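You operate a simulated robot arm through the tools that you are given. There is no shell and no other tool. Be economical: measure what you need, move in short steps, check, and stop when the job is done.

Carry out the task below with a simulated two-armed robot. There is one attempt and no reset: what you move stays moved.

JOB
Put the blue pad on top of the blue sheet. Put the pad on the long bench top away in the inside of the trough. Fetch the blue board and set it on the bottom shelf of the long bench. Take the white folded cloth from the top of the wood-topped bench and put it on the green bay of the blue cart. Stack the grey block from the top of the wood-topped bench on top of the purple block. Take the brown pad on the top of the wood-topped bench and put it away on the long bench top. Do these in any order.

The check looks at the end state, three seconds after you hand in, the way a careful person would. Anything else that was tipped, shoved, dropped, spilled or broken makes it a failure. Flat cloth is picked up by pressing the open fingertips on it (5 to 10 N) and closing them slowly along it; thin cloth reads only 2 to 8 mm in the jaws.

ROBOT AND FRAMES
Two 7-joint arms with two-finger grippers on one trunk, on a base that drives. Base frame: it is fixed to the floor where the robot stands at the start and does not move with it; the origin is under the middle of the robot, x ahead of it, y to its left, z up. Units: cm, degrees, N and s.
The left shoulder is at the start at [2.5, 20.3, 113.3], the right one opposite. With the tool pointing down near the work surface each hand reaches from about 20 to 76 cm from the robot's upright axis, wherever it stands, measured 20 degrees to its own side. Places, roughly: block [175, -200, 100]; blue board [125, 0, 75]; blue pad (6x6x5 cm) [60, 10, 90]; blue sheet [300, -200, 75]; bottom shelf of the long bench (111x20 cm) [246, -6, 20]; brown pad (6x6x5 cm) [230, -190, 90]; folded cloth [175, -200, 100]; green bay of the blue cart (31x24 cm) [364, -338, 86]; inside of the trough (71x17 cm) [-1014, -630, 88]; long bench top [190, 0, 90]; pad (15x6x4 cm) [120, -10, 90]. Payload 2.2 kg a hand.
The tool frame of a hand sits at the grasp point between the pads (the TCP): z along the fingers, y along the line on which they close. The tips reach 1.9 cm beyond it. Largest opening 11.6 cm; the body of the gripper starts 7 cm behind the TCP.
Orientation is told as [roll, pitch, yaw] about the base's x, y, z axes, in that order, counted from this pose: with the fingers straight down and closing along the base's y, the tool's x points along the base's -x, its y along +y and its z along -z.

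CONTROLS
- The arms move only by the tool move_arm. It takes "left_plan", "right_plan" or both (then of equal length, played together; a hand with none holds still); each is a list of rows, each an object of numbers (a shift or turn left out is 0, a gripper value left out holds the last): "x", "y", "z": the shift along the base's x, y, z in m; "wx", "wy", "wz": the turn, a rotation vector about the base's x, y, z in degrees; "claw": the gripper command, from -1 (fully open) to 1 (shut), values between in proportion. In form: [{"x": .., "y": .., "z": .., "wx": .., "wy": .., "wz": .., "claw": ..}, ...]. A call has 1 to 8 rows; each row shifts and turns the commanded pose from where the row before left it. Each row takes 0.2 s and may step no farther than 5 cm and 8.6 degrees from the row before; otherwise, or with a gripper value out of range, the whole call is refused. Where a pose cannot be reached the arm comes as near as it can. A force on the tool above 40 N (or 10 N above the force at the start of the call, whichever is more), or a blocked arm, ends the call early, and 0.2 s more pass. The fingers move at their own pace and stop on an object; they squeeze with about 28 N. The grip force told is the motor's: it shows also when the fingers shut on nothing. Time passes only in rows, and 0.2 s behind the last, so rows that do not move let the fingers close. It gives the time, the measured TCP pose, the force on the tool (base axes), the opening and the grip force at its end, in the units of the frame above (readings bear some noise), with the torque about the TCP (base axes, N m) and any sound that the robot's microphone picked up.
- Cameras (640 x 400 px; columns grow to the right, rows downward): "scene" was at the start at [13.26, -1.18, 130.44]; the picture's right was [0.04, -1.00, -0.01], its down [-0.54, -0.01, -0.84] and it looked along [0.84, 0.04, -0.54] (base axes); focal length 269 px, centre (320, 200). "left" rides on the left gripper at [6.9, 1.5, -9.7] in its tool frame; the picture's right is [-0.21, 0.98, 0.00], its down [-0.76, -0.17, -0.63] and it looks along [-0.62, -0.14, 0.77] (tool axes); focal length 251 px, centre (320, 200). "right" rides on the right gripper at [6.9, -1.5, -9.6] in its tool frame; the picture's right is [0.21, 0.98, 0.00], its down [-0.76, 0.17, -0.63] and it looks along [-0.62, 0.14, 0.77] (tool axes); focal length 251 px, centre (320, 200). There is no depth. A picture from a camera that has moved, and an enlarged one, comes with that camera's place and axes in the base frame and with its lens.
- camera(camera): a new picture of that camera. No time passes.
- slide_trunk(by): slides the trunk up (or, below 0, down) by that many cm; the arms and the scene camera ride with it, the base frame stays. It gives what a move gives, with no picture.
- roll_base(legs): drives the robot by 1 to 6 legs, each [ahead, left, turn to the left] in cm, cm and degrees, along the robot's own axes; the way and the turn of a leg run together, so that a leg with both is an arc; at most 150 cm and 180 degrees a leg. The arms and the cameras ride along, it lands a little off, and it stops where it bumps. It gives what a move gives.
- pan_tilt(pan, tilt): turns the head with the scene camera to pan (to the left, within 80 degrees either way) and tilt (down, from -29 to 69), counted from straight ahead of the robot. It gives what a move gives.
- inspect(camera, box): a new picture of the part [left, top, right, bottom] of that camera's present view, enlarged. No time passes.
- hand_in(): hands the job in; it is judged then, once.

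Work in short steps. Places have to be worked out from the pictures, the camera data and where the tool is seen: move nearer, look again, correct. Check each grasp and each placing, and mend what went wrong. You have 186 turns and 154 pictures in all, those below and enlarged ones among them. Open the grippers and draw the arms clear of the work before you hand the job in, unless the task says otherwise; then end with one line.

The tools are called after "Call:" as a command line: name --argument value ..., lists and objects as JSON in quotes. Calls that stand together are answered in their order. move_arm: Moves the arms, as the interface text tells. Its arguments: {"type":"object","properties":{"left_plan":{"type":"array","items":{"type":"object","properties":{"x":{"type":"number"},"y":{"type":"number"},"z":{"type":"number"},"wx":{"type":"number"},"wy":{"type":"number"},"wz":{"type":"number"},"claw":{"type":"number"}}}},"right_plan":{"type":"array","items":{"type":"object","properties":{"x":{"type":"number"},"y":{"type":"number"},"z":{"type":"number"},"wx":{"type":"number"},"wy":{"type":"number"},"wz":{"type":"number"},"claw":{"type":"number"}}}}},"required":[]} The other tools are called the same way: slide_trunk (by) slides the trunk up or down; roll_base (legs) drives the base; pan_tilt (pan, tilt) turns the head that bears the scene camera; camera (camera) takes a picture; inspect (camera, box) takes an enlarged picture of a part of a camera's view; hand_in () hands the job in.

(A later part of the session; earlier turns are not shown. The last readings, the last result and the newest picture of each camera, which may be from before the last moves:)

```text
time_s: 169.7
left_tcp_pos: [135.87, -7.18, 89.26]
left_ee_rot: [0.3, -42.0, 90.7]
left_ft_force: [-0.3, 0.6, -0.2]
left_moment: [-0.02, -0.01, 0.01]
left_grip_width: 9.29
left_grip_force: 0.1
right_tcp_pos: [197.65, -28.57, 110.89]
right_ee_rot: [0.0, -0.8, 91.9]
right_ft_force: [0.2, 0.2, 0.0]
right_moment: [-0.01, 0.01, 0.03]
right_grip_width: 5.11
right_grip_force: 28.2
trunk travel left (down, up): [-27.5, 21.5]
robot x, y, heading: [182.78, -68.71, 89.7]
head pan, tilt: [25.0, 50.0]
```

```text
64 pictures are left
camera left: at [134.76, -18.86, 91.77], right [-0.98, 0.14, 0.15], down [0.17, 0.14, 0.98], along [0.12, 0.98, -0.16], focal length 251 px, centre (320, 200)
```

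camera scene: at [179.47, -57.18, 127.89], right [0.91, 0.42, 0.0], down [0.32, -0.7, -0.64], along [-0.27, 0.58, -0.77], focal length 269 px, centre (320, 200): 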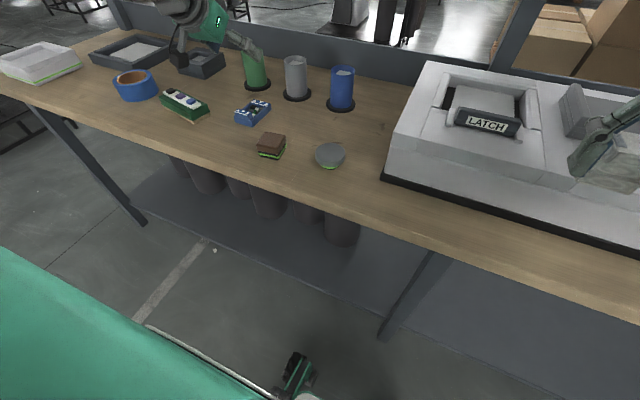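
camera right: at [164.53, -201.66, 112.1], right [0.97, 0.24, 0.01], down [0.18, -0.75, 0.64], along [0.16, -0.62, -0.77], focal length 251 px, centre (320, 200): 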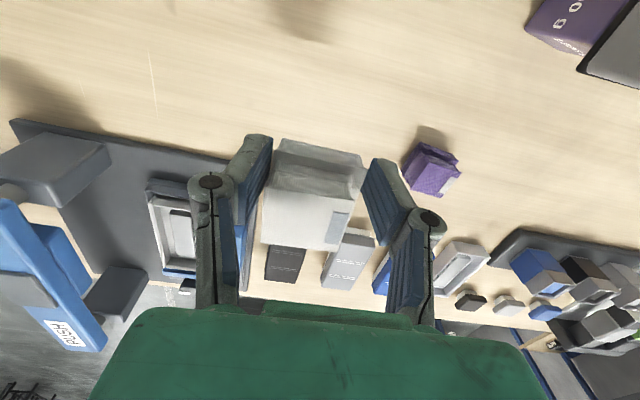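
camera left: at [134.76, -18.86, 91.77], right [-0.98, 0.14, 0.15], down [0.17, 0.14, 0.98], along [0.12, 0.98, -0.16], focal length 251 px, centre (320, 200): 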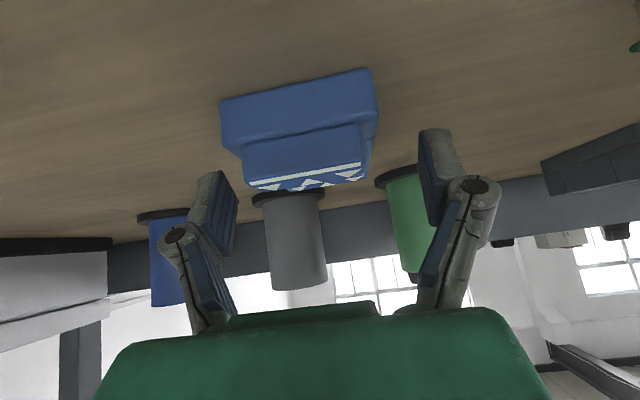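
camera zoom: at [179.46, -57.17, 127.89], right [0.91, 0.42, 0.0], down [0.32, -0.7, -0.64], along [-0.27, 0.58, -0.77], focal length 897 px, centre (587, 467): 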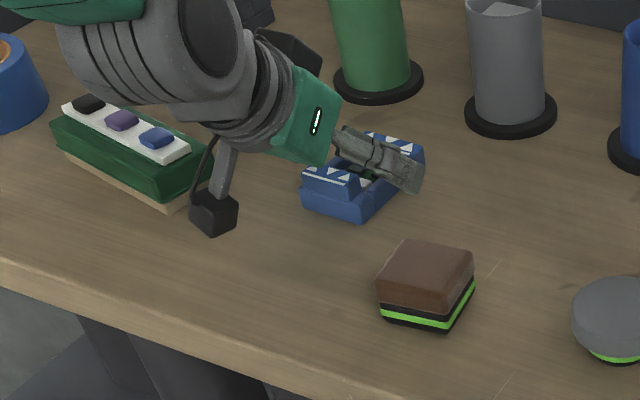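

Fingers straddle the board. Nudge x +0.4, z −0.3 and close gently.

Call:
move_arm --left_plan '[{"x": 0.004, "z": -0.003}, {"claw": -0.1}, {"claw": 0.3}, {"claw": 0.7}, {"claw": 1.0}, {}, {}]'

Call:
camera --camera "left"

```text
time_s: 171.3
left_tcp_pos: [136.21, -7.12, 88.88]
left_ee_rot: [0.4, -42.0, 90.6]
left_ft_force: [1.2, 0.2, 0.3]
left_moment: [0.01, 0.01, 0.01]
left_grip_width: 5.7
left_grip_force: 28.5
right_tcp_pos: [197.62, -28.5, 110.98]
right_ee_rot: [0.0, -0.8, 91.8]
right_ft_force: [0.4, -0.4, 0.0]
right_moment: [-0.02, 0.0, 0.0]
right_grip_width: 5.12
right_grip_force: 28.3
trunk travel left (down, up): [-27.5, 21.5]
robot x, y, heading: [183.1, -68.71, 89.6]
head pan, tilt: [25.0, 50.0]
```

```text
63 pictures are left
camera left: at [135.14, -18.83, 91.46], right [-0.98, 0.14, 0.15], down [0.17, 0.14, 0.98], along [0.12, 0.98, -0.16], focal length 251 px, centre (320, 200)
```

left: 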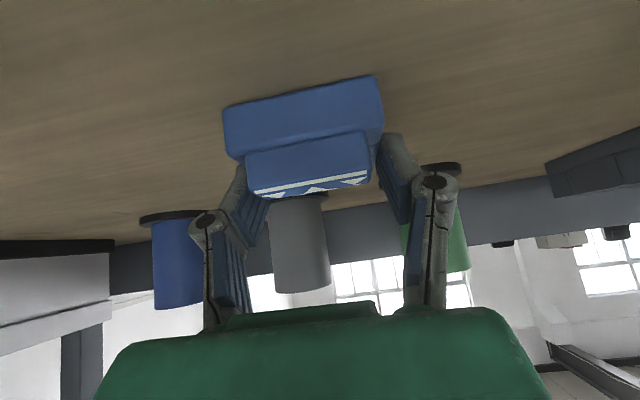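

Board gripped (5.7 cm). Lift it and check.

Call:
move_arm --left_plan '[{"z": 0.03}, {"z": 0.04}, {"z": 0.05}, {"y": -0.03}, {}]'

Call:
inspect --camera "scene" --box '[120, 0, 360, 180]'

```text
time_s: 172.5
left_tcp_pos: [136.34, -10.15, 101.09]
left_ee_rot: [0.3, -42.0, 90.7]
left_ft_force: [0.9, 1.0, -1.1]
left_moment: [-0.02, 0.02, -0.02]
left_grip_width: 5.72
left_grip_force: 28.1
right_tcp_pos: [197.61, -28.42, 110.85]
right_ee_rot: [0.0, -0.7, 91.8]
right_ft_force: [-0.6, 0.3, -0.2]
right_moment: [-0.03, 0.02, 0.02]
right_grip_width: 5.12
right_grip_force: 28.0
trunk travel left (down, up): [-27.5, 21.5]
robot x, y, heading: [182.79, -68.5, 89.7]
head pan, tilt: [25.0, 50.0]
```

```text
2.22 times, centred on (240, 90) of scene
camera zoom: at [179.42, -57.1, 127.87], right [0.91, 0.42, 0.0], down [0.32, -0.7, -0.64], along [-0.27, 0.58, -0.77], focal length 598 px, centre (498, 444)
```

zoom: 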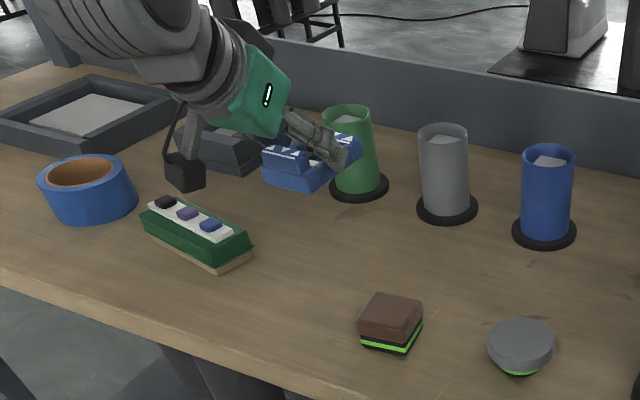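

Board held level. Back off 38, strafe right 65 cm, and look at the shelf.

Call:
roll_base --legs '[[-38, 0, 0], [0, -65, 0.3]]'

Call:
slide_trunk --by -27

Call:
pan_tilt --pan 15 --tilt 40

Call:
camera --camera "scene"

```text
time_s: 178.0
left_tcp_pos: [198.64, -48.36, 101.31]
left_ee_rot: [0.3, -42.0, 91.2]
left_ft_force: [0.3, 0.0, -0.9]
left_moment: [0.01, -0.03, 0.01]
left_grip_width: 5.71
left_grip_force: 28.1
right_tcp_pos: [259.95, -66.3, 111.02]
right_ee_rot: [0.0, -0.8, 92.1]
right_ft_force: [0.0, -0.8, -0.6]
right_moment: [-0.01, 0.0, -0.02]
right_grip_width: 5.12
right_grip_force: 27.6
trunk travel left (down, up): [-27.5, 21.5]
robot x, y, heading: [245.28, -106.31, 90.3]
head pan, tilt: [25.0, 50.0]
```

```text
time_s: 180.7
left_tcp_pos: [198.54, -48.67, 74.37]
left_ee_rot: [0.3, -42.1, 91.1]
left_ft_force: [-0.5, -0.4, -1.4]
left_moment: [0.03, -0.02, 0.02]
left_grip_width: 5.72
left_grip_force: 28.0
right_tcp_pos: [259.92, -66.53, 84.11]
right_ee_rot: [0.1, -0.8, 92.3]
right_ft_force: [0.5, -0.3, -0.5]
right_moment: [-0.01, 0.03, 0.0]
right_grip_width: 5.09
right_grip_force: 27.9
trunk travel left (down, up): [-0.5, 48.5]
robot x, y, heading: [245.26, -106.76, 90.2]
head pan, tilt: [25.0, 50.0]
```

```text
time_s: 181.5
left_tcp_pos: [198.58, -48.66, 74.36]
left_ee_rot: [0.2, -42.2, 91.1]
left_ft_force: [-0.1, 0.2, -2.2]
left_moment: [0.0, 0.03, 0.02]
left_grip_width: 5.7
left_grip_force: 28.4
right_tcp_pos: [259.91, -66.54, 84.08]
right_ee_rot: [0.0, -0.9, 92.3]
right_ft_force: [1.4, -0.4, -0.7]
right_moment: [-0.03, -0.01, -0.01]
right_grip_width: 5.1
right_grip_force: 28.0
trunk travel left (down, up): [-0.5, 48.5]
robot x, y, heading: [245.69, -106.03, 90.1]
head pan, tilt: [15.0, 40.0]
```

```text
61 pictures are left
camera scene: at [243.12, -93.93, 102.3], right [0.96, 0.26, 0.0], down [0.17, -0.62, -0.76], along [-0.2, 0.74, -0.65], focal length 269 px, centre (320, 200)
```

scene: 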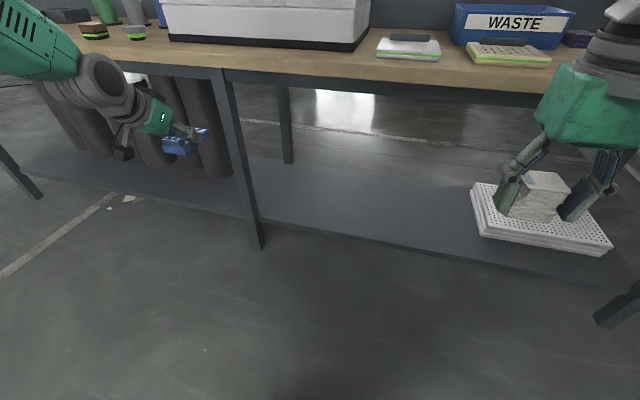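

Free shelf zone x≈195–285. Move the left hand to x≈228 and down to z≈40.

Call:
move_arm --left_plan '[{"x": 0.049}, {"x": 0.049}, {"x": 0.049}, {"x": 0.049}, {"x": 0.049}, {"x": 0.049}, {"z": -0.04}, {"z": -0.04}]'

Call:
move_arm --left_plan '[{"z": -0.045}, {"z": -0.045}, {"z": -0.045}, {"z": -0.045}, {"z": -0.045}, {"z": -0.045}, {}]'

Call:
camera --camera "scene"

Call:
camera --camera "left"

```text
time_s: 183.3
left_tcp_pos: [227.72, -48.46, 66.43]
left_ee_rot: [-0.8, -42.4, 92.4]
left_ft_force: [-0.6, -0.4, -1.9]
left_moment: [-0.03, -0.02, 0.01]
left_grip_width: 5.71
left_grip_force: 28.4
right_tcp_pos: [259.97, -66.48, 84.01]
right_ee_rot: [0.0, -0.9, 92.3]
right_ft_force: [0.1, 0.5, -0.7]
right_moment: [-0.02, -0.02, -0.04]
right_grip_width: 5.13
right_grip_force: 27.7
trunk travel left (down, up): [-0.5, 48.5]
robot x, y, heading: [245.18, -106.19, 90.0]
head pan, tilt: [15.0, 40.0]
```

```text
time_s: 184.9
left_tcp_pos: [228.66, -48.81, 39.35]
left_ee_rot: [0.3, -42.4, 90.9]
left_ft_force: [-0.2, 0.8, -1.1]
left_moment: [-0.05, 0.0, 0.0]
left_grip_width: 5.68
left_grip_force: 27.5
right_tcp_pos: [260.06, -66.54, 83.97]
right_ee_rot: [0.1, -1.1, 92.1]
right_ft_force: [0.2, -0.9, -0.7]
right_moment: [-0.01, 0.04, -0.01]
right_grip_width: 5.14
right_grip_force: 28.1
trunk travel left (down, up): [-0.5, 48.5]
robot x, y, heading: [245.36, -106.35, 90.2]
head pan, tilt: [15.0, 40.0]
```

```text
60 pictures are left
camera scene: at [243.37, -93.88, 102.31], right [0.96, 0.26, 0.0], down [0.17, -0.62, -0.76], along [-0.2, 0.74, -0.65], focal length 269 px, centre (320, 200)
```

scene: 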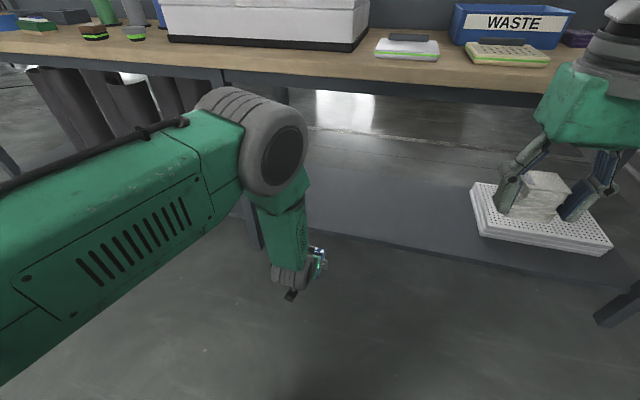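

```text
59 pictures are left
camera left: at [227.55, -60.45, 41.89], right [-0.98, 0.14, 0.15], down [0.17, 0.14, 0.98], along [0.11, 0.98, -0.16], focal length 251 px, centre (320, 200)
```

left: 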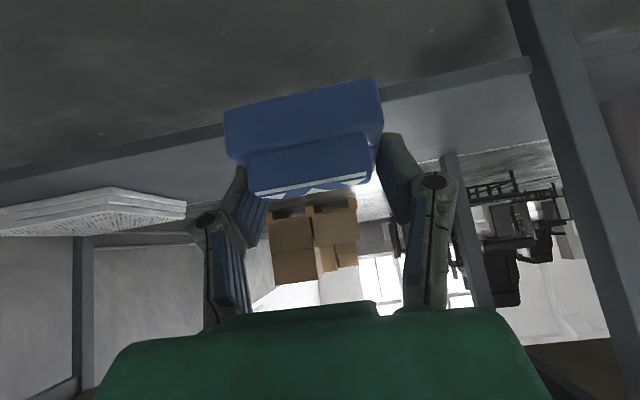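

The elbow sits high near y≈-66; lowering the hand more before going in will drop it. Lower to z≈28 and look.

Call:
move_arm --left_plan '[{"z": -0.04, "y": 0.02}, {"z": -0.04, "y": 0.02}, {"z": -0.03, "y": 0.02}, {}]'

Call:
roll_base --legs '[[18, 0, 0]]'

Call:
camera --camera "scene"

Call:
camera --camera "left"

```text
time_s: 185.9
left_tcp_pos: [228.12, -43.11, 28.46]
left_ee_rot: [0.4, -42.2, 91.0]
left_ft_force: [-0.6, 0.7, -1.0]
left_moment: [-0.03, 0.0, -0.02]
left_grip_width: 5.71
left_grip_force: 27.8
right_tcp_pos: [260.18, -66.59, 84.1]
right_ee_rot: [0.1, -1.0, 92.2]
right_ft_force: [0.2, 1.3, -0.8]
right_moment: [-0.01, 0.01, -0.01]
right_grip_width: 5.11
right_grip_force: 27.7
trunk travel left (down, up): [-0.5, 48.5]
robot x, y, heading: [245.35, -106.08, 90.0]
head pan, tilt: [15.0, 40.0]
```

```text
time_s: 187.4
left_tcp_pos: [228.27, -24.83, 28.28]
left_ee_rot: [0.4, -42.1, 90.8]
left_ft_force: [0.2, -0.3, -1.4]
left_moment: [-0.02, 0.01, 0.02]
left_grip_width: 5.75
left_grip_force: 27.8
right_tcp_pos: [260.24, -48.27, 83.98]
right_ee_rot: [0.1, -0.9, 92.0]
right_ft_force: [0.1, 0.8, 0.4]
right_moment: [-0.05, 0.03, 0.02]
right_grip_width: 5.13
right_grip_force: 28.1
trunk travel left (down, up): [-0.5, 48.5]
robot x, y, heading: [245.61, -87.3, 90.0]
head pan, tilt: [15.0, 40.0]
```

```text
58 pictures are left
camera scene: at [243.34, -75.55, 102.29], right [0.97, 0.26, 0.0], down [0.17, -0.62, -0.76], along [-0.2, 0.74, -0.65], focal length 269 px, centre (320, 200)
```

scene: 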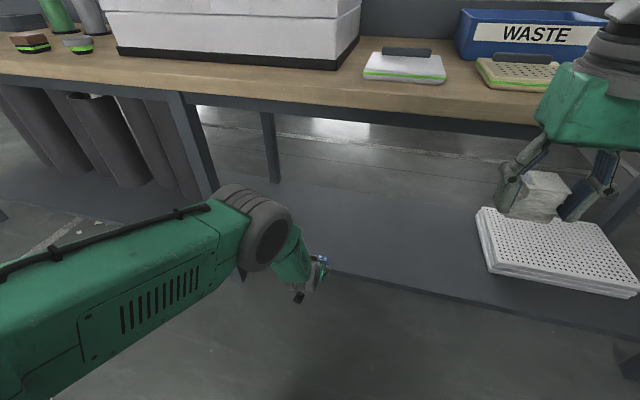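

```text
57 pictures are left
camera left: at [227.25, -36.52, 30.88], right [-0.98, 0.14, 0.15], down [0.17, 0.14, 0.98], along [0.12, 0.98, -0.16], focal length 251 px, centre (320, 200)
```

left: 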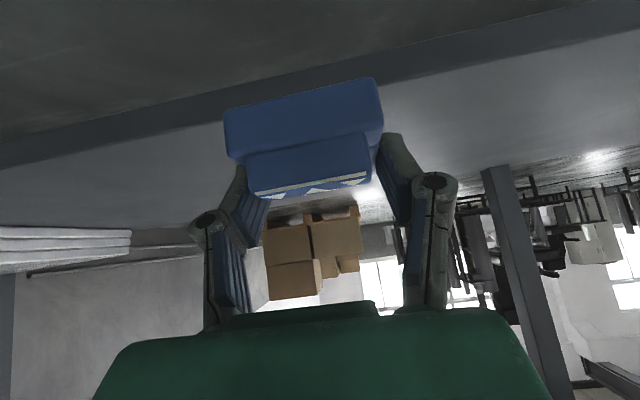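

Shelf top estimated z≈21–22. Pull the right hand (cloth) back/up, and advance: roll 7 cm plus arm 6 cm.

Call:
move_arm --right_plan '[{"z": 0.05, "y": -0.0}, {"z": 0.05}, {"y": -0.04}]'

Call:
roll_base --legs '[[8, 0, 0]]'

Call:
move_arm --left_plan '[{"y": 0.02}, {"y": 0.02}, {"y": 0.02}, {}]'

Call:
camera --camera "scene"

Call:
camera --camera "left"

```text
time_s: 188.2
left_tcp_pos: [228.23, -24.95, 28.6]
left_ee_rot: [0.4, -42.3, 90.9]
left_ft_force: [0.4, 0.1, -2.1]
left_moment: [-0.01, 0.01, 0.02]
left_grip_width: 5.7
left_grip_force: 28.2
right_tcp_pos: [260.29, -52.65, 94.31]
right_ee_rot: [0.2, -1.2, 92.1]
right_ft_force: [-0.3, -0.1, -0.5]
right_moment: [-0.01, -0.04, -0.01]
right_grip_width: 5.12
right_grip_force: 28.0
trunk travel left (down, up): [-0.5, 48.5]
robot x, y, heading: [245.65, -87.83, 89.9]
head pan, tilt: [15.0, 40.0]
```

```text
time_s: 189.2
left_tcp_pos: [228.35, -16.92, 28.49]
left_ee_rot: [0.4, -42.3, 90.8]
left_ft_force: [0.7, 0.8, -1.4]
left_moment: [-0.01, 0.0, -0.03]
left_grip_width: 5.73
left_grip_force: 27.8
right_tcp_pos: [260.42, -44.31, 94.18]
right_ee_rot: [0.1, -1.0, 92.0]
right_ft_force: [0.0, 0.7, 0.0]
right_moment: [-0.04, -0.01, -0.03]
right_grip_width: 5.09
right_grip_force: 28.4
trunk travel left (down, up): [-0.5, 48.5]
robot x, y, heading: [245.33, -79.88, 90.2]
head pan, tilt: [15.0, 40.0]
```

```text
time_s: 190.2
left_tcp_pos: [228.37, -11.06, 28.72]
left_ee_rot: [0.3, -42.4, 90.8]
left_ft_force: [-0.4, -0.2, -1.1]
left_moment: [-0.02, -0.02, 0.0]
left_grip_width: 5.71
left_grip_force: 27.7
right_tcp_pos: [260.29, -44.64, 94.38]
right_ee_rot: [0.1, -1.3, 92.0]
right_ft_force: [-0.3, -0.3, -0.1]
right_moment: [-0.02, -0.01, 0.04]
right_grip_width: 5.12
right_grip_force: 28.2
trunk travel left (down, up): [-0.5, 48.5]
robot x, y, heading: [245.25, -80.03, 89.9]
head pan, tilt: [15.0, 40.0]
```

```text
56 pictures are left
camera scene: at [243.36, -67.51, 102.3], right [0.97, 0.26, 0.0], down [0.17, -0.62, -0.76], along [-0.2, 0.74, -0.65], focal length 269 px, centre (320, 200)
```

scene: 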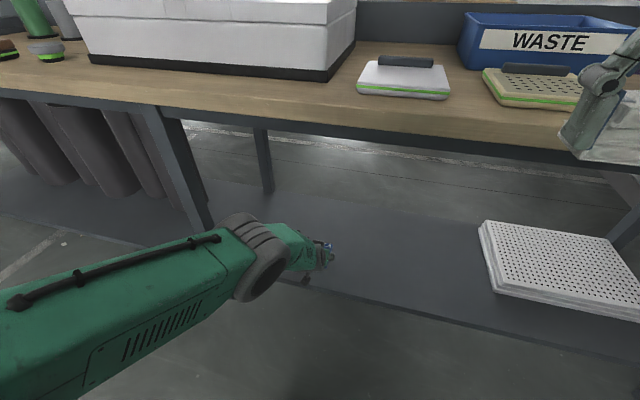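

```text
55 pictures are left
camera left: at [227.41, -22.69, 31.17], right [-0.98, 0.14, 0.15], down [0.17, 0.13, 0.98], along [0.12, 0.98, -0.15], focal length 251 px, centre (320, 200)
```

left: 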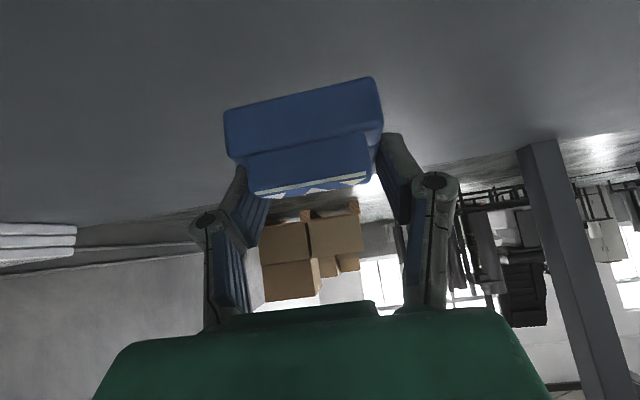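

Over the shelf. Move 2 cm deeper and lower step by step to contact.

Call:
move_arm --left_plan '[{"y": 0.02, "z": -0.015}, {"z": -0.01}, {"z": -0.008}, {}]'

Call:
move_arm --left_plan '[{"z": -0.007}, {"z": -0.005}, {}]'

```text
time_s: 191.2
left_tcp_pos: [227.6, -9.9, 27.87]
left_ee_rot: [0.3, -43.0, 91.1]
left_ft_force: [-0.6, -0.7, -1.6]
left_moment: [-0.03, 0.0, 0.01]
left_grip_width: 5.73
left_grip_force: 27.5
left hand out of reach, approached as far as the arm can: row 1, 2, 3
right_tcp_pos: [260.45, -44.6, 94.34]
right_ee_rot: [0.1, -1.3, 92.0]
right_ft_force: [-0.2, -0.7, -0.6]
right_moment: [0.0, -0.01, 0.02]
right_grip_width: 5.1
right_grip_force: 27.6
trunk travel left (down, up): [-0.5, 48.5]
robot x, y, heading: [245.41, -79.9, 89.8]
head pan, tilt: [15.0, 40.0]
```

```text
time_s: 192.0
left_tcp_pos: [227.17, -9.94, 26.79]
left_ee_rot: [0.3, -42.8, 91.0]
left_ft_force: [0.3, 0.0, -1.8]
left_moment: [-0.06, -0.03, 0.01]
left_grip_width: 5.72
left_grip_force: 27.8
left hand out of reach, approached as far as the arm can: row 1, 2
right_tcp_pos: [260.31, -44.65, 94.35]
right_ee_rot: [0.2, -1.3, 92.0]
right_ft_force: [-0.2, -0.1, 0.0]
right_moment: [0.01, -0.03, -0.01]
right_grip_width: 5.09
right_grip_force: 28.6
trunk travel left (down, up): [-0.5, 48.5]
robot x, y, heading: [245.12, -79.63, 90.1]
head pan, tilt: [15.0, 40.0]
```

Arm at its limit; roll 6 cm ahead then pull the hand back and lower.

Call:
roll_base --legs '[[6, 0, 0]]'

Call:
move_arm --left_plan '[{"y": -0.02}, {"y": -0.02, "x": 0.01}, {"z": -0.008}, {"z": -0.008}, {}]'

Call:
camera --camera "scene"

```text
time_s: 193.0
left_tcp_pos: [227.25, -3.71, 26.71]
left_ee_rot: [0.2, -42.8, 91.1]
left_ft_force: [0.5, -0.2, -1.8]
left_moment: [-0.02, 0.0, 0.0]
left_grip_width: 5.7
left_grip_force: 27.9
right_tcp_pos: [260.34, -38.43, 94.34]
right_ee_rot: [0.1, -1.2, 92.1]
right_ft_force: [0.4, 0.3, -0.9]
right_moment: [-0.05, -0.01, 0.01]
right_grip_width: 5.11
right_grip_force: 28.0
trunk travel left (down, up): [-0.5, 48.5]
robot x, y, heading: [245.44, -73.82, 90.0]
head pan, tilt: [15.0, 40.0]
```

```text
time_s: 194.2
left_tcp_pos: [228.14, -7.73, 25.38]
left_ee_rot: [0.3, -43.0, 91.1]
left_ft_force: [-0.3, 0.7, -0.7]
left_moment: [-0.02, 0.01, 0.01]
left_grip_width: 5.73
left_grip_force: 27.9
right_tcp_pos: [260.26, -38.86, 94.52]
right_ee_rot: [0.0, -1.4, 92.0]
right_ft_force: [-0.3, -0.1, -1.4]
right_moment: [-0.03, -0.01, -0.01]
right_grip_width: 5.1
right_grip_force: 27.9
trunk travel left (down, up): [-0.5, 48.5]
robot x, y, heading: [245.33, -73.7, 89.9]
head pan, tilt: [15.0, 40.0]
```

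```text
54 pictures are left
camera scene: at [243.35, -61.44, 102.3], right [0.97, 0.26, 0.0], down [0.17, -0.62, -0.76], along [-0.2, 0.74, -0.65], focal length 269 px, centre (320, 200)
```

scene: 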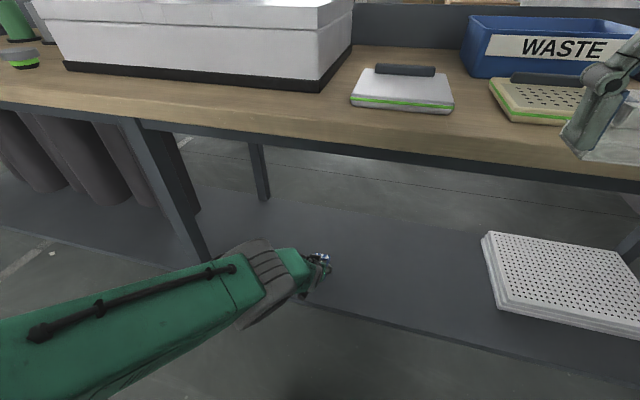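

Continue lowering in small steps.

Call:
move_arm --left_plan '[{"z": -0.007}, {"z": -0.006}, {}]'

Call:
move_arm --left_plan '[{"z": -0.005}, {}]'

Call:
move_arm --left_plan '[{"z": -0.004}, {}]'

```text
time_s: 195.0
left_tcp_pos: [228.11, -7.73, 24.16]
left_ee_rot: [0.3, -43.0, 91.2]
left_ft_force: [0.0, 0.7, -1.0]
left_moment: [0.0, 0.0, 0.02]
left_grip_width: 5.75
left_grip_force: 27.6
right_tcp_pos: [260.3, -38.93, 94.57]
right_ee_rot: [-0.1, -1.5, 92.1]
right_ft_force: [0.1, -0.4, -0.3]
right_moment: [-0.02, -0.02, -0.01]
right_grip_width: 5.12
right_grip_force: 27.7
trunk travel left (down, up): [-0.5, 48.5]
robot x, y, heading: [245.81, -74.21, 90.0]
head pan, tilt: [15.0, 40.0]
```

```text
time_s: 195.6
left_tcp_pos: [228.16, -7.79, 23.48]
left_ee_rot: [0.4, -43.1, 91.1]
left_ft_force: [-0.4, -0.2, -0.8]
left_moment: [0.01, -0.01, 0.03]
left_grip_width: 5.72
left_grip_force: 27.8
right_tcp_pos: [260.18, -38.96, 94.43]
right_ee_rot: [0.0, -1.5, 92.1]
right_ft_force: [-0.8, -0.6, 0.5]
right_moment: [0.0, -0.01, 0.02]
right_grip_width: 5.1
right_grip_force: 28.4
trunk travel left (down, up): [-0.5, 48.5]
robot x, y, heading: [245.66, -73.64, 90.0]
head pan, tilt: [15.0, 40.0]
```

```text
time_s: 196.2
left_tcp_pos: [228.18, -7.9, 23.05]
left_ee_rot: [0.2, -42.9, 91.1]
left_ft_force: [0.5, -0.1, -2.0]
left_moment: [-0.04, 0.02, 0.02]
left_grip_width: 5.68
left_grip_force: 27.4
right_tcp_pos: [260.24, -38.96, 94.46]
right_ee_rot: [0.0, -1.5, 92.1]
right_ft_force: [-0.1, 0.5, 0.1]
right_moment: [-0.05, 0.02, 0.02]
right_grip_width: 5.13
right_grip_force: 28.3
trunk travel left (down, up): [-0.5, 48.5]
robot x, y, heading: [245.38, -73.74, 90.0]
head pan, tilt: [15.0, 40.0]
```

Call:
move_arm --left_plan '[{"z": -0.004}, {}]'

Call:
move_arm --left_plan '[{"z": -0.004}, {}]'

Call:
inspect --camera "scene" --box '[260, 210, 400, 310]'

```text
time_s: 196.8
left_tcp_pos: [227.92, -7.82, 23.05]
left_ee_rot: [0.1, -43.1, 91.2]
left_ft_force: [-1.1, 0.2, -1.2]
left_moment: [-0.01, -0.01, 0.03]
left_grip_width: 5.73
left_grip_force: 27.7
left hand out of reach, approached as far as the arm can: row 1
right_tcp_pos: [260.28, -38.9, 94.43]
right_ee_rot: [-0.1, -1.5, 92.1]
right_ft_force: [-1.0, -0.2, -0.8]
right_moment: [0.02, 0.01, 0.02]
right_grip_width: 5.14
right_grip_force: 28.2
trunk travel left (down, up): [-0.5, 48.5]
robot x, y, heading: [245.59, -73.85, 90.2]
head pan, tilt: [15.0, 40.0]
```

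```text
time_s: 197.4
left_tcp_pos: [227.87, -7.19, 23.2]
left_ee_rot: [-0.5, -43.3, 91.5]
left_ft_force: [-0.4, -0.6, -0.8]
left_moment: [0.01, 0.03, -0.01]
left_grip_width: 5.71
left_grip_force: 28.2
left hand out of reach, approached as far as the arm can: row 1
right_tcp_pos: [260.23, -38.85, 94.53]
right_ee_rot: [0.1, -1.4, 92.1]
right_ft_force: [0.3, 0.0, -0.3]
right_moment: [0.0, 0.02, 0.02]
right_grip_width: 5.11
right_grip_force: 27.9
trunk travel left (down, up): [-0.5, 48.5]
robot x, y, heading: [245.65, -73.8, 90.1]
head pan, tilt: [15.0, 40.0]
```

```text
4.00 times, centred on (330, 260) of scene
camera zoom: at [243.34, -61.45, 102.3], right [0.97, 0.26, 0.0], down [0.17, -0.62, -0.76], along [-0.2, 0.74, -0.65], focal length 1077 px, centre (280, -40)
```

zoom: 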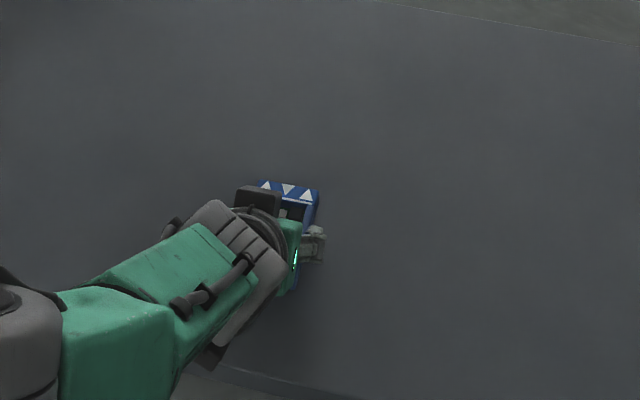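

Reach limit again; I use the last 0.5 cm of trunk and pull the hand back 2.5 cm, then continue down.

Call:
move_arm --left_plan '[{"y": -0.025}, {}]'

Call:
slide_trunk --by -0.4

Call:
move_arm --left_plan '[{"z": -0.004}, {}]'

Call:
move_arm --left_plan '[{"z": -0.004}, {}]'

```text
time_s: 198.0
left_tcp_pos: [227.55, -9.66, 22.66]
left_ee_rot: [0.8, -43.7, 91.2]
left_ft_force: [-3.5, 0.6, 9.8]
left_moment: [-0.4, 0.37, -0.15]
left_grip_width: 5.71
left_grip_force: 28.3
left hand out of reach, approached as far as the arm can: row 1
right_tcp_pos: [260.27, -38.97, 94.54]
right_ee_rot: [0.0, -1.5, 92.2]
right_ft_force: [0.5, 0.2, -0.9]
right_moment: [-0.02, 0.02, -0.03]
right_grip_width: 5.1
right_grip_force: 27.9
trunk travel left (down, up): [-0.5, 48.5]
robot x, y, heading: [245.55, -74.19, 90.0]
head pan, tilt: [15.0, 40.0]
```

```text
time_s: 198.5
left_tcp_pos: [227.49, -9.5, 22.53]
left_ee_rot: [0.5, -43.8, 91.5]
left_ft_force: [-7.9, 1.3, 16.6]
left_moment: [0.45, 0.24, 0.2]
left_grip_width: 5.74
left_grip_force: 27.1
right_tcp_pos: [260.19, -39.02, 94.16]
right_ee_rot: [0.1, -1.5, 92.0]
right_ft_force: [0.2, 0.4, -0.4]
right_moment: [-0.01, 0.0, 0.05]
right_grip_width: 5.1
right_grip_force: 27.7
trunk travel left (down, up): [-0.1, 48.9]
robot x, y, heading: [245.68, -74.04, 90.0]
head pan, tilt: [15.0, 40.0]
```

```text
time_s: 199.1
left_tcp_pos: [227.84, -9.54, 22.04]
left_ee_rot: [0.4, -43.9, 91.4]
left_ft_force: [-5.8, 1.4, 26.5]
left_moment: [0.66, -0.23, 0.12]
left_grip_width: 5.71
left_grip_force: 27.9
right_tcp_pos: [260.32, -39.11, 94.15]
right_ee_rot: [0.2, -1.6, 92.1]
right_ft_force: [-0.2, -0.3, -0.9]
right_moment: [-0.02, -0.03, 0.01]
right_grip_width: 5.12
right_grip_force: 28.2
trunk travel left (down, up): [-0.1, 48.9]
robot x, y, heading: [245.38, -74.06, 89.9]
head pan, tilt: [15.0, 40.0]
```

```text
time_s: 199.5
left_tcp_pos: [228.0, -9.33, 22.1]
left_ee_rot: [0.4, -44.2, 91.4]
left_ft_force: [-2.2, -11.1, 25.2]
left_moment: [-0.38, -0.46, -0.26]
left_grip_width: 5.71
left_grip_force: 27.8
right_tcp_pos: [260.25, -39.07, 94.15]
right_ee_rot: [0.0, -1.7, 92.2]
right_ft_force: [-0.2, -0.1, -0.9]
right_moment: [0.0, 0.0, 0.01]
right_grip_width: 5.12
right_grip_force: 27.9
trunk travel left (down, up): [-0.1, 48.9]
robot x, y, heading: [245.26, -73.88, 90.4]
head pan, tilt: [15.0, 40.0]
stopped in row 1 (left hand): the force on the tool passed its limit at 44 N (the readings are from after the stop); the commanded pose is now the measured one
```

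Contact on the shelf. Ease up, open, and retreat along the tool axis.

Call:
move_arm --left_plan '[{"z": 0.004}, {"claw": 0.0}, {"claw": -0.4}, {}, {"y": -0.02, "z": 0.022}, {"y": -0.03, "z": 0.033}, {"y": -0.03, "z": 0.033}, {}]'

Call:
camera --camera "left"

Call:
inspect --camera "scene" --box '[240, 180, 440, 310]'

```text
time_s: 201.3
left_tcp_pos: [228.0, -17.72, 31.02]
left_ee_rot: [0.3, -43.9, 91.4]
left_ft_force: [0.9, -0.6, 0.2]
left_moment: [-0.01, 0.0, 0.01]
left_grip_width: 8.12
left_grip_force: 0.0
right_tcp_pos: [260.21, -38.92, 94.01]
right_ee_rot: [-0.1, -1.5, 92.1]
right_ft_force: [-0.6, 0.0, -0.2]
right_moment: [-0.03, 0.05, 0.01]
right_grip_width: 5.1
right_grip_force: 28.0
trunk travel left (down, up): [-0.1, 48.9]
robot x, y, heading: [245.68, -74.11, 90.4]
head pan, tilt: [15.0, 40.0]
```

```text
52 pictures are left
camera left: at [227.12, -29.38, 33.26], right [-0.98, 0.13, 0.15], down [0.17, 0.11, 0.98], along [0.11, 0.99, -0.13], focal length 251 px, centre (320, 200)
```

left: 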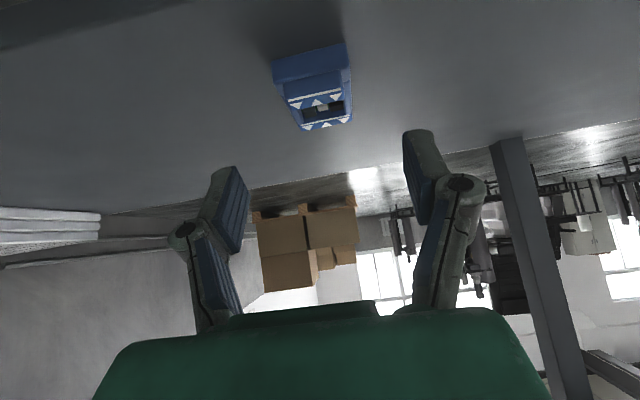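

```text
3.08 times, centred on (340, 245) of scene
camera zoom: at [243.4, -61.46, 101.9], right [0.97, 0.26, 0.0], down [0.17, -0.62, -0.76], along [-0.2, 0.74, -0.65], focal length 828 px, centre (258, 62)
```

zoom: 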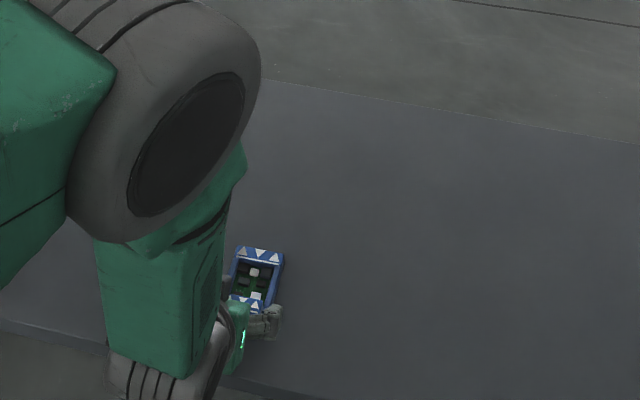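

Board rests on the shelf. Back out 35 cm, raise the trunk, and return the left hand upright.

Call:
roll_base --legs '[[-35, 0, 0]]'

Call:
slide_trunk --by 27.4

Call:
move_arm --left_plan '[{"z": 0.05, "wx": -7}, {"z": 0.05, "wx": -7}, {"z": 0.05, "wx": -7}, {"z": 0.05, "wx": -7}, {"z": 0.05, "wx": -7}, {"z": 0.05, "wx": -7}, {"z": 0.05}, {"z": 0.05}]'

Call:
camera --camera "scene"

```text
time_s: 203.6
left_tcp_pos: [228.17, -52.41, 31.17]
left_ee_rot: [0.3, -43.9, 91.3]
left_ft_force: [0.3, -0.2, -0.1]
left_moment: [-0.01, -0.02, -0.01]
left_grip_width: 8.13
left_grip_force: 0.2
right_tcp_pos: [260.34, -73.9, 93.97]
right_ee_rot: [0.1, -1.7, 92.0]
right_ft_force: [0.4, -0.3, -0.7]
right_moment: [-0.01, -0.02, 0.01]
right_grip_width: 5.08
right_grip_force: 27.7
trunk travel left (down, up): [-0.1, 48.9]
robot x, y, heading: [245.3, -108.78, 89.7]
head pan, tilt: [15.0, 40.0]
```

```text
time_s: 206.3
left_tcp_pos: [228.12, -52.48, 58.52]
left_ee_rot: [0.4, -44.0, 91.2]
left_ft_force: [0.1, 0.1, 0.3]
left_moment: [0.01, 0.01, 0.03]
left_grip_width: 8.12
left_grip_force: 0.1
right_tcp_pos: [260.31, -73.95, 121.6]
right_ee_rot: [-0.1, -1.6, 92.0]
right_ft_force: [-0.3, 0.8, -1.2]
right_moment: [-0.01, -0.02, 0.02]
right_grip_width: 5.13
right_grip_force: 28.0
trunk travel left (down, up): [-27.5, 21.5]
robot x, y, heading: [245.18, -108.49, 89.8]
head pan, tilt: [15.0, 40.0]
```

```text
time_s: 208.1
left_tcp_pos: [228.01, -52.29, 98.77]
left_ee_rot: [1.2, -2.0, 91.0]
left_ft_force: [0.8, -0.7, -0.3]
left_moment: [-0.01, 0.0, -0.02]
left_grip_width: 8.12
left_grip_force: 0.1
right_tcp_pos: [260.33, -74.0, 121.64]
right_ee_rot: [0.0, -1.7, 92.0]
right_ft_force: [0.0, 0.2, -0.5]
right_moment: [-0.01, -0.02, 0.02]
right_grip_width: 5.13
right_grip_force: 28.1
trunk travel left (down, up): [-27.5, 21.5]
robot x, y, heading: [245.46, -108.33, 89.9]
head pan, tilt: [15.0, 40.0]
```

```text
50 pictures are left
camera scene: at [243.44, -96.32, 129.32], right [0.97, 0.26, 0.0], down [0.17, -0.62, -0.76], along [-0.2, 0.74, -0.64], focal length 269 px, centre (320, 200)
```

scene: 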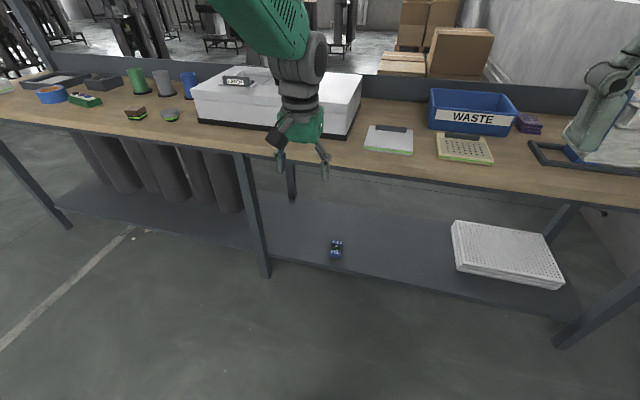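

Board verified on the shelf. Now strafe left 95 cm and move in to the green long pad.

Call:
move_arm --left_plan '[{"z": 0.04, "wx": -2, "claw": -1}, {"z": 0.03}]'

Call:
roll_base --legs '[[0, 95, 0], [36, 0, 0]]'

Call:
pan_tilt --pan 20 --tilt 50

Call:
camera --camera "scene"

Call:
camera --camera "left"

```text
time_s: 208.7
left_tcp_pos: [227.81, -52.13, 105.78]
left_ee_rot: [1.3, 0.0, 91.0]
left_ft_force: [0.4, 1.1, -0.7]
left_moment: [-0.01, 0.04, -0.01]
left_grip_width: 11.63
left_grip_force: 0.1
right_tcp_pos: [260.25, -74.22, 121.63]
right_ee_rot: [0.0, -1.7, 92.0]
right_ft_force: [-0.4, 0.5, -0.4]
right_moment: [0.0, -0.02, 0.02]
right_grip_width: 5.15
right_grip_force: 28.0
trunk travel left (down, up): [-27.5, 21.5]
robot x, y, heading: [245.97, -108.46, 90.1]
head pan, tilt: [15.0, 40.0]
```

```text
time_s: 215.7
left_tcp_pos: [129.95, -16.82, 105.5]
left_ee_rot: [1.1, 0.0, 91.5]
left_ft_force: [0.1, 1.0, 1.0]
left_moment: [-0.01, 0.01, -0.03]
left_grip_width: 11.62
left_grip_force: 0.1
right_tcp_pos: [162.65, -38.51, 121.58]
right_ee_rot: [-0.1, -1.7, 92.5]
right_ft_force: [-0.2, 0.6, -0.9]
right_moment: [-0.01, 0.02, 0.01]
right_grip_width: 5.12
right_grip_force: 27.7
trunk travel left (down, up): [-27.5, 21.5]
robot x, y, heading: [148.58, -73.62, 90.3]
head pan, tilt: [15.0, 40.0]
```

```text
time_s: 216.4
left_tcp_pos: [130.14, -16.94, 105.84]
left_ee_rot: [1.1, -0.1, 91.5]
left_ft_force: [0.0, -0.5, -0.3]
left_moment: [0.01, -0.03, 0.02]
left_grip_width: 11.59
left_grip_force: 0.0
right_tcp_pos: [162.72, -38.76, 121.77]
right_ee_rot: [0.0, -1.8, 92.5]
right_ft_force: [-0.4, 0.2, -0.9]
right_moment: [-0.02, -0.02, -0.03]
right_grip_width: 5.12
right_grip_force: 27.3
trunk travel left (down, up): [-27.5, 21.5]
robot x, y, heading: [148.2, -73.29, 90.6]
head pan, tilt: [20.0, 50.0]
```

```text
49 pictures are left
camera scene: at [145.62, -61.76, 127.89], right [0.94, 0.35, 0.0], down [0.27, -0.72, -0.64], along [-0.23, 0.6, -0.77], focal length 269 px, centre (320, 200)
```

scene: 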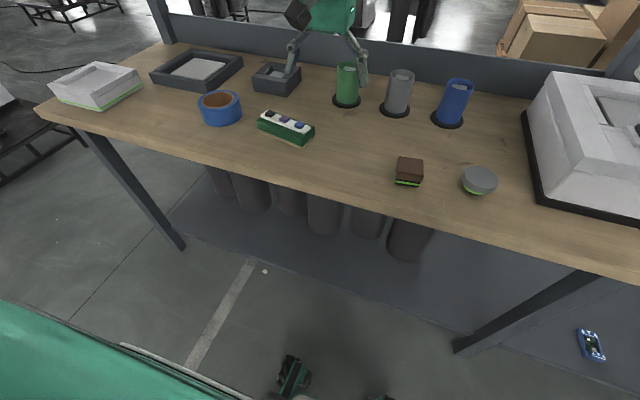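

```text
48 pictures are left
camera left: at [129.21, -23.98, 115.43], right [-0.98, 0.19, 0.02], down [0.16, 0.76, 0.63], along [0.1, 0.62, -0.78], focal length 251 px, centre (320, 200)
```

left: 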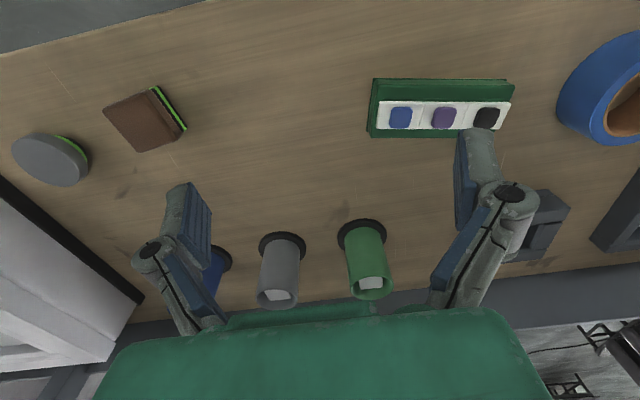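

Pad centre ≈[118.6,-13.4], long axis rotated −12° from x. Rotate the hand +76° to close across its 6 cm width while moving above it.

Call:
move_arm --left_plan '[{"x": -0.02, "y": 0.005, "wz": 8.5}, {"x": -0.02, "y": 0.005, "wz": 8.5}, {"x": -0.02, "y": 0.005, "wz": 8.5}, {"x": -0.02, "y": 0.005, "wz": 8.5}, {"x": -0.02, "y": 0.005, "wz": 8.5}, {"x": -0.015, "y": 0.01, "wz": 8.5}, {"wz": 8.5}, {"wz": 8.5}]'

Call:
move_arm --left_plan '[{"wz": 8.5}, {"z": -0.03}, {}]'

Call:
camera --camera "left"

Call:
inspect --camera "scene" --box '[160, 40, 440, 200]'

```text
time_s: 218.2
left_tcp_pos: [118.84, -13.43, 105.78]
left_ee_rot: [1.4, -0.1, 159.6]
left_ft_force: [-0.7, 0.2, -0.9]
left_moment: [0.01, 0.0, 0.0]
left_grip_width: 11.59
left_grip_force: 0.0
right_tcp_pos: [162.8, -38.82, 121.74]
right_ee_rot: [0.0, -1.9, 92.5]
right_ft_force: [0.3, -0.2, 0.6]
right_moment: [-0.02, -0.01, 0.03]
right_grip_width: 5.12
right_grip_force: 28.1
trunk travel left (down, up): [-27.5, 21.5]
robot x, y, heading: [148.53, -73.61, 90.5]
head pan, tilt: [20.0, 50.0]
```

```text
time_s: 219.0
left_tcp_pos: [118.62, -13.58, 102.92]
left_ee_rot: [1.2, -0.2, 167.9]
left_ft_force: [-1.1, 0.5, 0.0]
left_moment: [0.0, 0.03, 0.01]
left_grip_width: 11.6
left_grip_force: 0.1
right_tcp_pos: [162.73, -38.89, 121.67]
right_ee_rot: [0.0, -1.9, 92.5]
right_ft_force: [0.2, -0.1, -0.2]
right_moment: [-0.01, 0.02, 0.0]
right_grip_width: 5.11
right_grip_force: 27.3
trunk travel left (down, up): [-27.5, 21.5]
robot x, y, heading: [148.38, -73.24, 90.6]
head pan, tilt: [20.0, 50.0]
```

```text
47 pictures are left
camera left: at [125.4, -16.32, 112.59], right [-0.41, -0.91, 0.02], down [-0.7, 0.33, 0.63], along [-0.58, 0.25, -0.78], focal length 251 px, centre (320, 200)
```

left: 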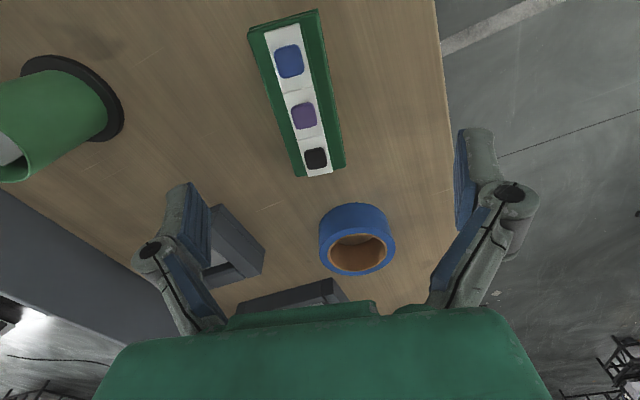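

```text
2.29 times, centred on (300, 120) of scene
camera zoom: at [145.6, -61.81, 127.9], right [0.94, 0.35, 0.0], down [0.27, -0.72, -0.64], along [-0.22, 0.6, -0.77], focal length 615 px, centre (366, 383)
```

zoom: 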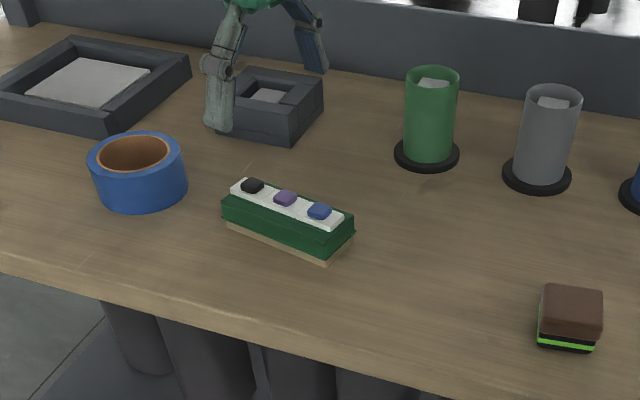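

Aligned in yaw; pad centre ≈[118.8,-12.4]. Shift y +1.2 and descend to z≈88.8.

Call:
move_arm --left_plan '[{"y": 0.012, "x": 0.002}, {"z": -0.04}, {"z": -0.04}, {"z": -0.03}, {"z": -0.015}, {"z": -0.013}, {}]'

Call:
camera --camera "left"

```text
time_s: 220.6
left_tcp_pos: [118.83, -12.27, 88.96]
left_ee_rot: [1.2, -0.2, 167.9]
left_ft_force: [0.4, -0.8, 0.0]
left_moment: [-0.01, -0.04, -0.01]
left_grip_width: 11.6
left_grip_force: 0.1
right_tcp_pos: [162.83, -38.81, 121.81]
right_ee_rot: [-0.1, -1.9, 92.6]
right_ft_force: [0.6, 0.1, -0.2]
right_moment: [-0.02, -0.01, 0.0]
right_grip_width: 5.11
right_grip_force: 27.7
trunk travel left (down, up): [-27.5, 21.5]
robot x, y, heading: [148.21, -73.31, 90.6]
head pan, tilt: [20.0, 50.0]
```

```text
45 pictures are left
camera left: at [125.6, -15.02, 98.63], right [-0.41, -0.91, 0.02], down [-0.7, 0.33, 0.63], along [-0.58, 0.25, -0.78], focal length 251 px, centre (320, 200)
```

left: 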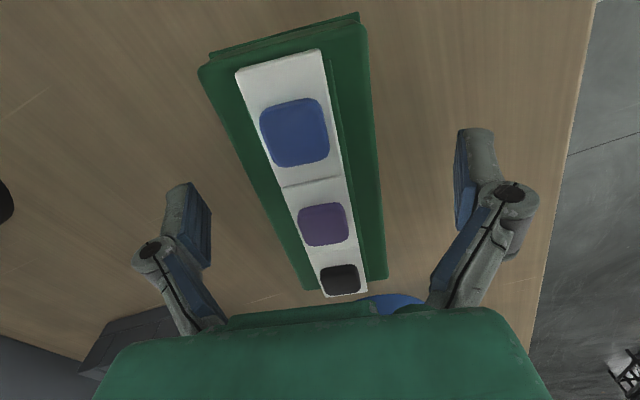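

Aligned with the pad. Close and lift.

Call:
move_arm --left_plan '[{"claw": -0.2}, {"claw": 0.3}, {"claw": 1.0}, {}, {}, {"z": 0.04}, {"z": 0.05}, {"z": 0.05}]'

Call:
camera --camera "left"

```text
time_s: 222.4
left_tcp_pos: [118.76, -12.65, 103.32]
left_ee_rot: [1.3, -0.2, 168.0]
left_ft_force: [0.7, -0.4, -3.0]
left_moment: [0.02, -0.04, -0.02]
left_grip_width: 5.72
left_grip_force: 27.9
right_tcp_pos: [162.83, -38.91, 121.66]
right_ee_rot: [0.0, -1.9, 92.5]
right_ft_force: [-0.9, 0.4, -0.3]
right_moment: [0.02, 0.02, 0.03]
right_grip_width: 5.1
right_grip_force: 27.7
trunk travel left (down, up): [-27.5, 21.5]
robot x, y, heading: [148.37, -73.3, 90.1]
head pan, tilt: [20.0, 50.0]
```

```text
44 pictures are left
camera left: at [125.52, -15.34, 112.9], right [-0.41, -0.91, 0.02], down [-0.7, 0.33, 0.63], along [-0.58, 0.25, -0.78], focal length 251 px, centre (320, 200)
```

left: 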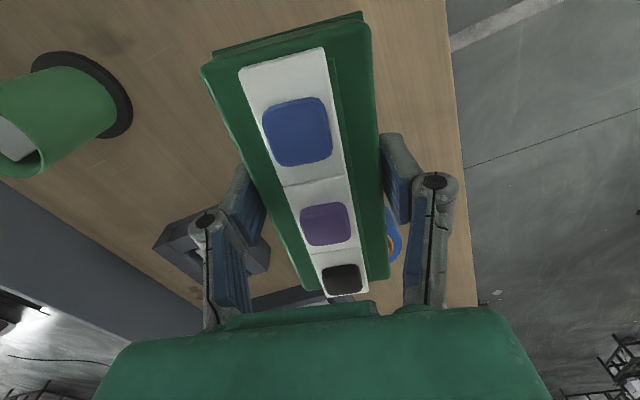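

Green pad held. Back off 40, pull the left hand in a little, turn around to face −y and shift to x≈93 to look down the aisle end.

Call:
roll_base --legs '[[-40, 0, 0], [0, 0, -90], [0, 0, -90], [0, -57, 0]]'

Call:
pan_tilt --pan 25 --tilt 15

Call:
camera --camera "scene"

Call:
pan_tilt --pan -20 --tilt 15

Call:
camera --camera "scene"

```text
time_s: 235.4
left_tcp_pos: [120.75, -174.17, 103.09]
left_ee_rot: [1.2, -0.2, -11.2]
left_ft_force: [0.6, 0.0, -3.3]
left_moment: [0.03, 0.03, -0.02]
left_grip_width: 5.72
left_grip_force: 27.4
right_tcp_pos: [76.31, -148.49, 121.78]
right_ee_rot: [-0.1, -1.9, -86.6]
right_ft_force: [-0.6, 0.6, -0.5]
right_moment: [0.05, 0.03, 0.0]
right_grip_width: 5.12
right_grip_force: 27.9
trunk travel left (down, up): [-27.5, 21.5]
robot x, y, heading: [90.35, -114.15, -88.7]
head pan, tilt: [20.0, 50.0]
```

```text
time_s: 236.4
left_tcp_pos: [120.51, -173.84, 103.53]
left_ee_rot: [1.1, -0.4, -11.1]
left_ft_force: [0.0, -0.2, -3.6]
left_moment: [0.02, 0.0, -0.02]
left_grip_width: 5.73
left_grip_force: 28.0
right_tcp_pos: [75.92, -148.1, 121.69]
right_ee_rot: [0.1, -2.1, -86.7]
right_ft_force: [-0.3, 0.1, -0.5]
right_moment: [0.02, -0.04, 0.02]
right_grip_width: 5.1
right_grip_force: 28.1
trunk travel left (down, up): [-27.5, 21.5]
robot x, y, heading: [90.09, -113.91, -88.8]
head pan, tilt: [25.0, 15.0]
```

```text
43 pictures are left
camera scene: at [94.11, -126.68, 133.25], right [-0.9, -0.44, 0.0], down [-0.11, 0.24, -0.96], along [0.43, -0.86, -0.26], focal length 269 px, centre (320, 200)
```

scene: 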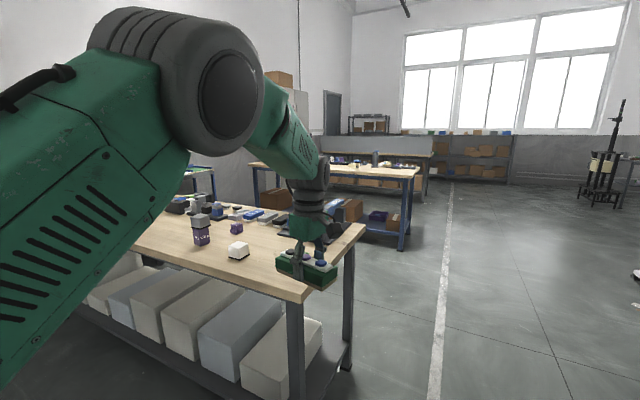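

```text
time_s: 237.5
left_tcp_pos: [120.65, -173.81, 103.39]
left_ee_rot: [1.1, -0.3, -11.1]
left_ft_force: [0.0, 0.5, -3.6]
left_moment: [-0.05, 0.03, -0.03]
left_grip_width: 5.72
left_grip_force: 27.6
right_tcp_pos: [75.94, -148.09, 121.72]
right_ee_rot: [0.2, -2.1, -86.6]
right_ft_force: [-0.7, 0.1, -0.8]
right_moment: [-0.02, -0.03, -0.02]
right_grip_width: 5.12
right_grip_force: 28.0
trunk travel left (down, up): [-27.5, 21.5]
robot x, y, heading: [89.96, -113.94, -88.8]
head pan, tilt: [-20.0, 15.0]
```

```text
42 pictures are left
camera scene: at [87.21, -127.15, 133.24], right [-0.95, 0.32, 0.0], down [0.08, 0.25, -0.96], along [-0.31, -0.91, -0.26], focal length 269 px, centre (320, 200)
```

scene: 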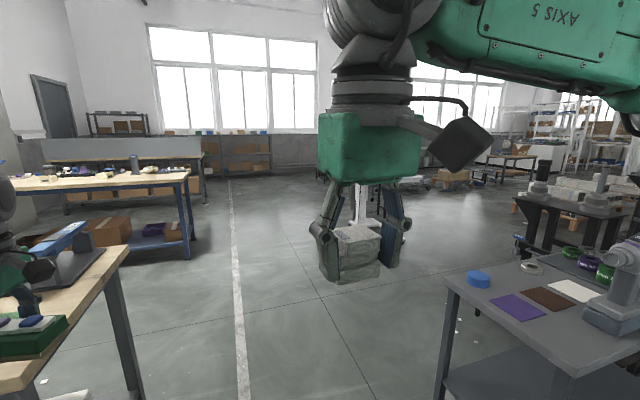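

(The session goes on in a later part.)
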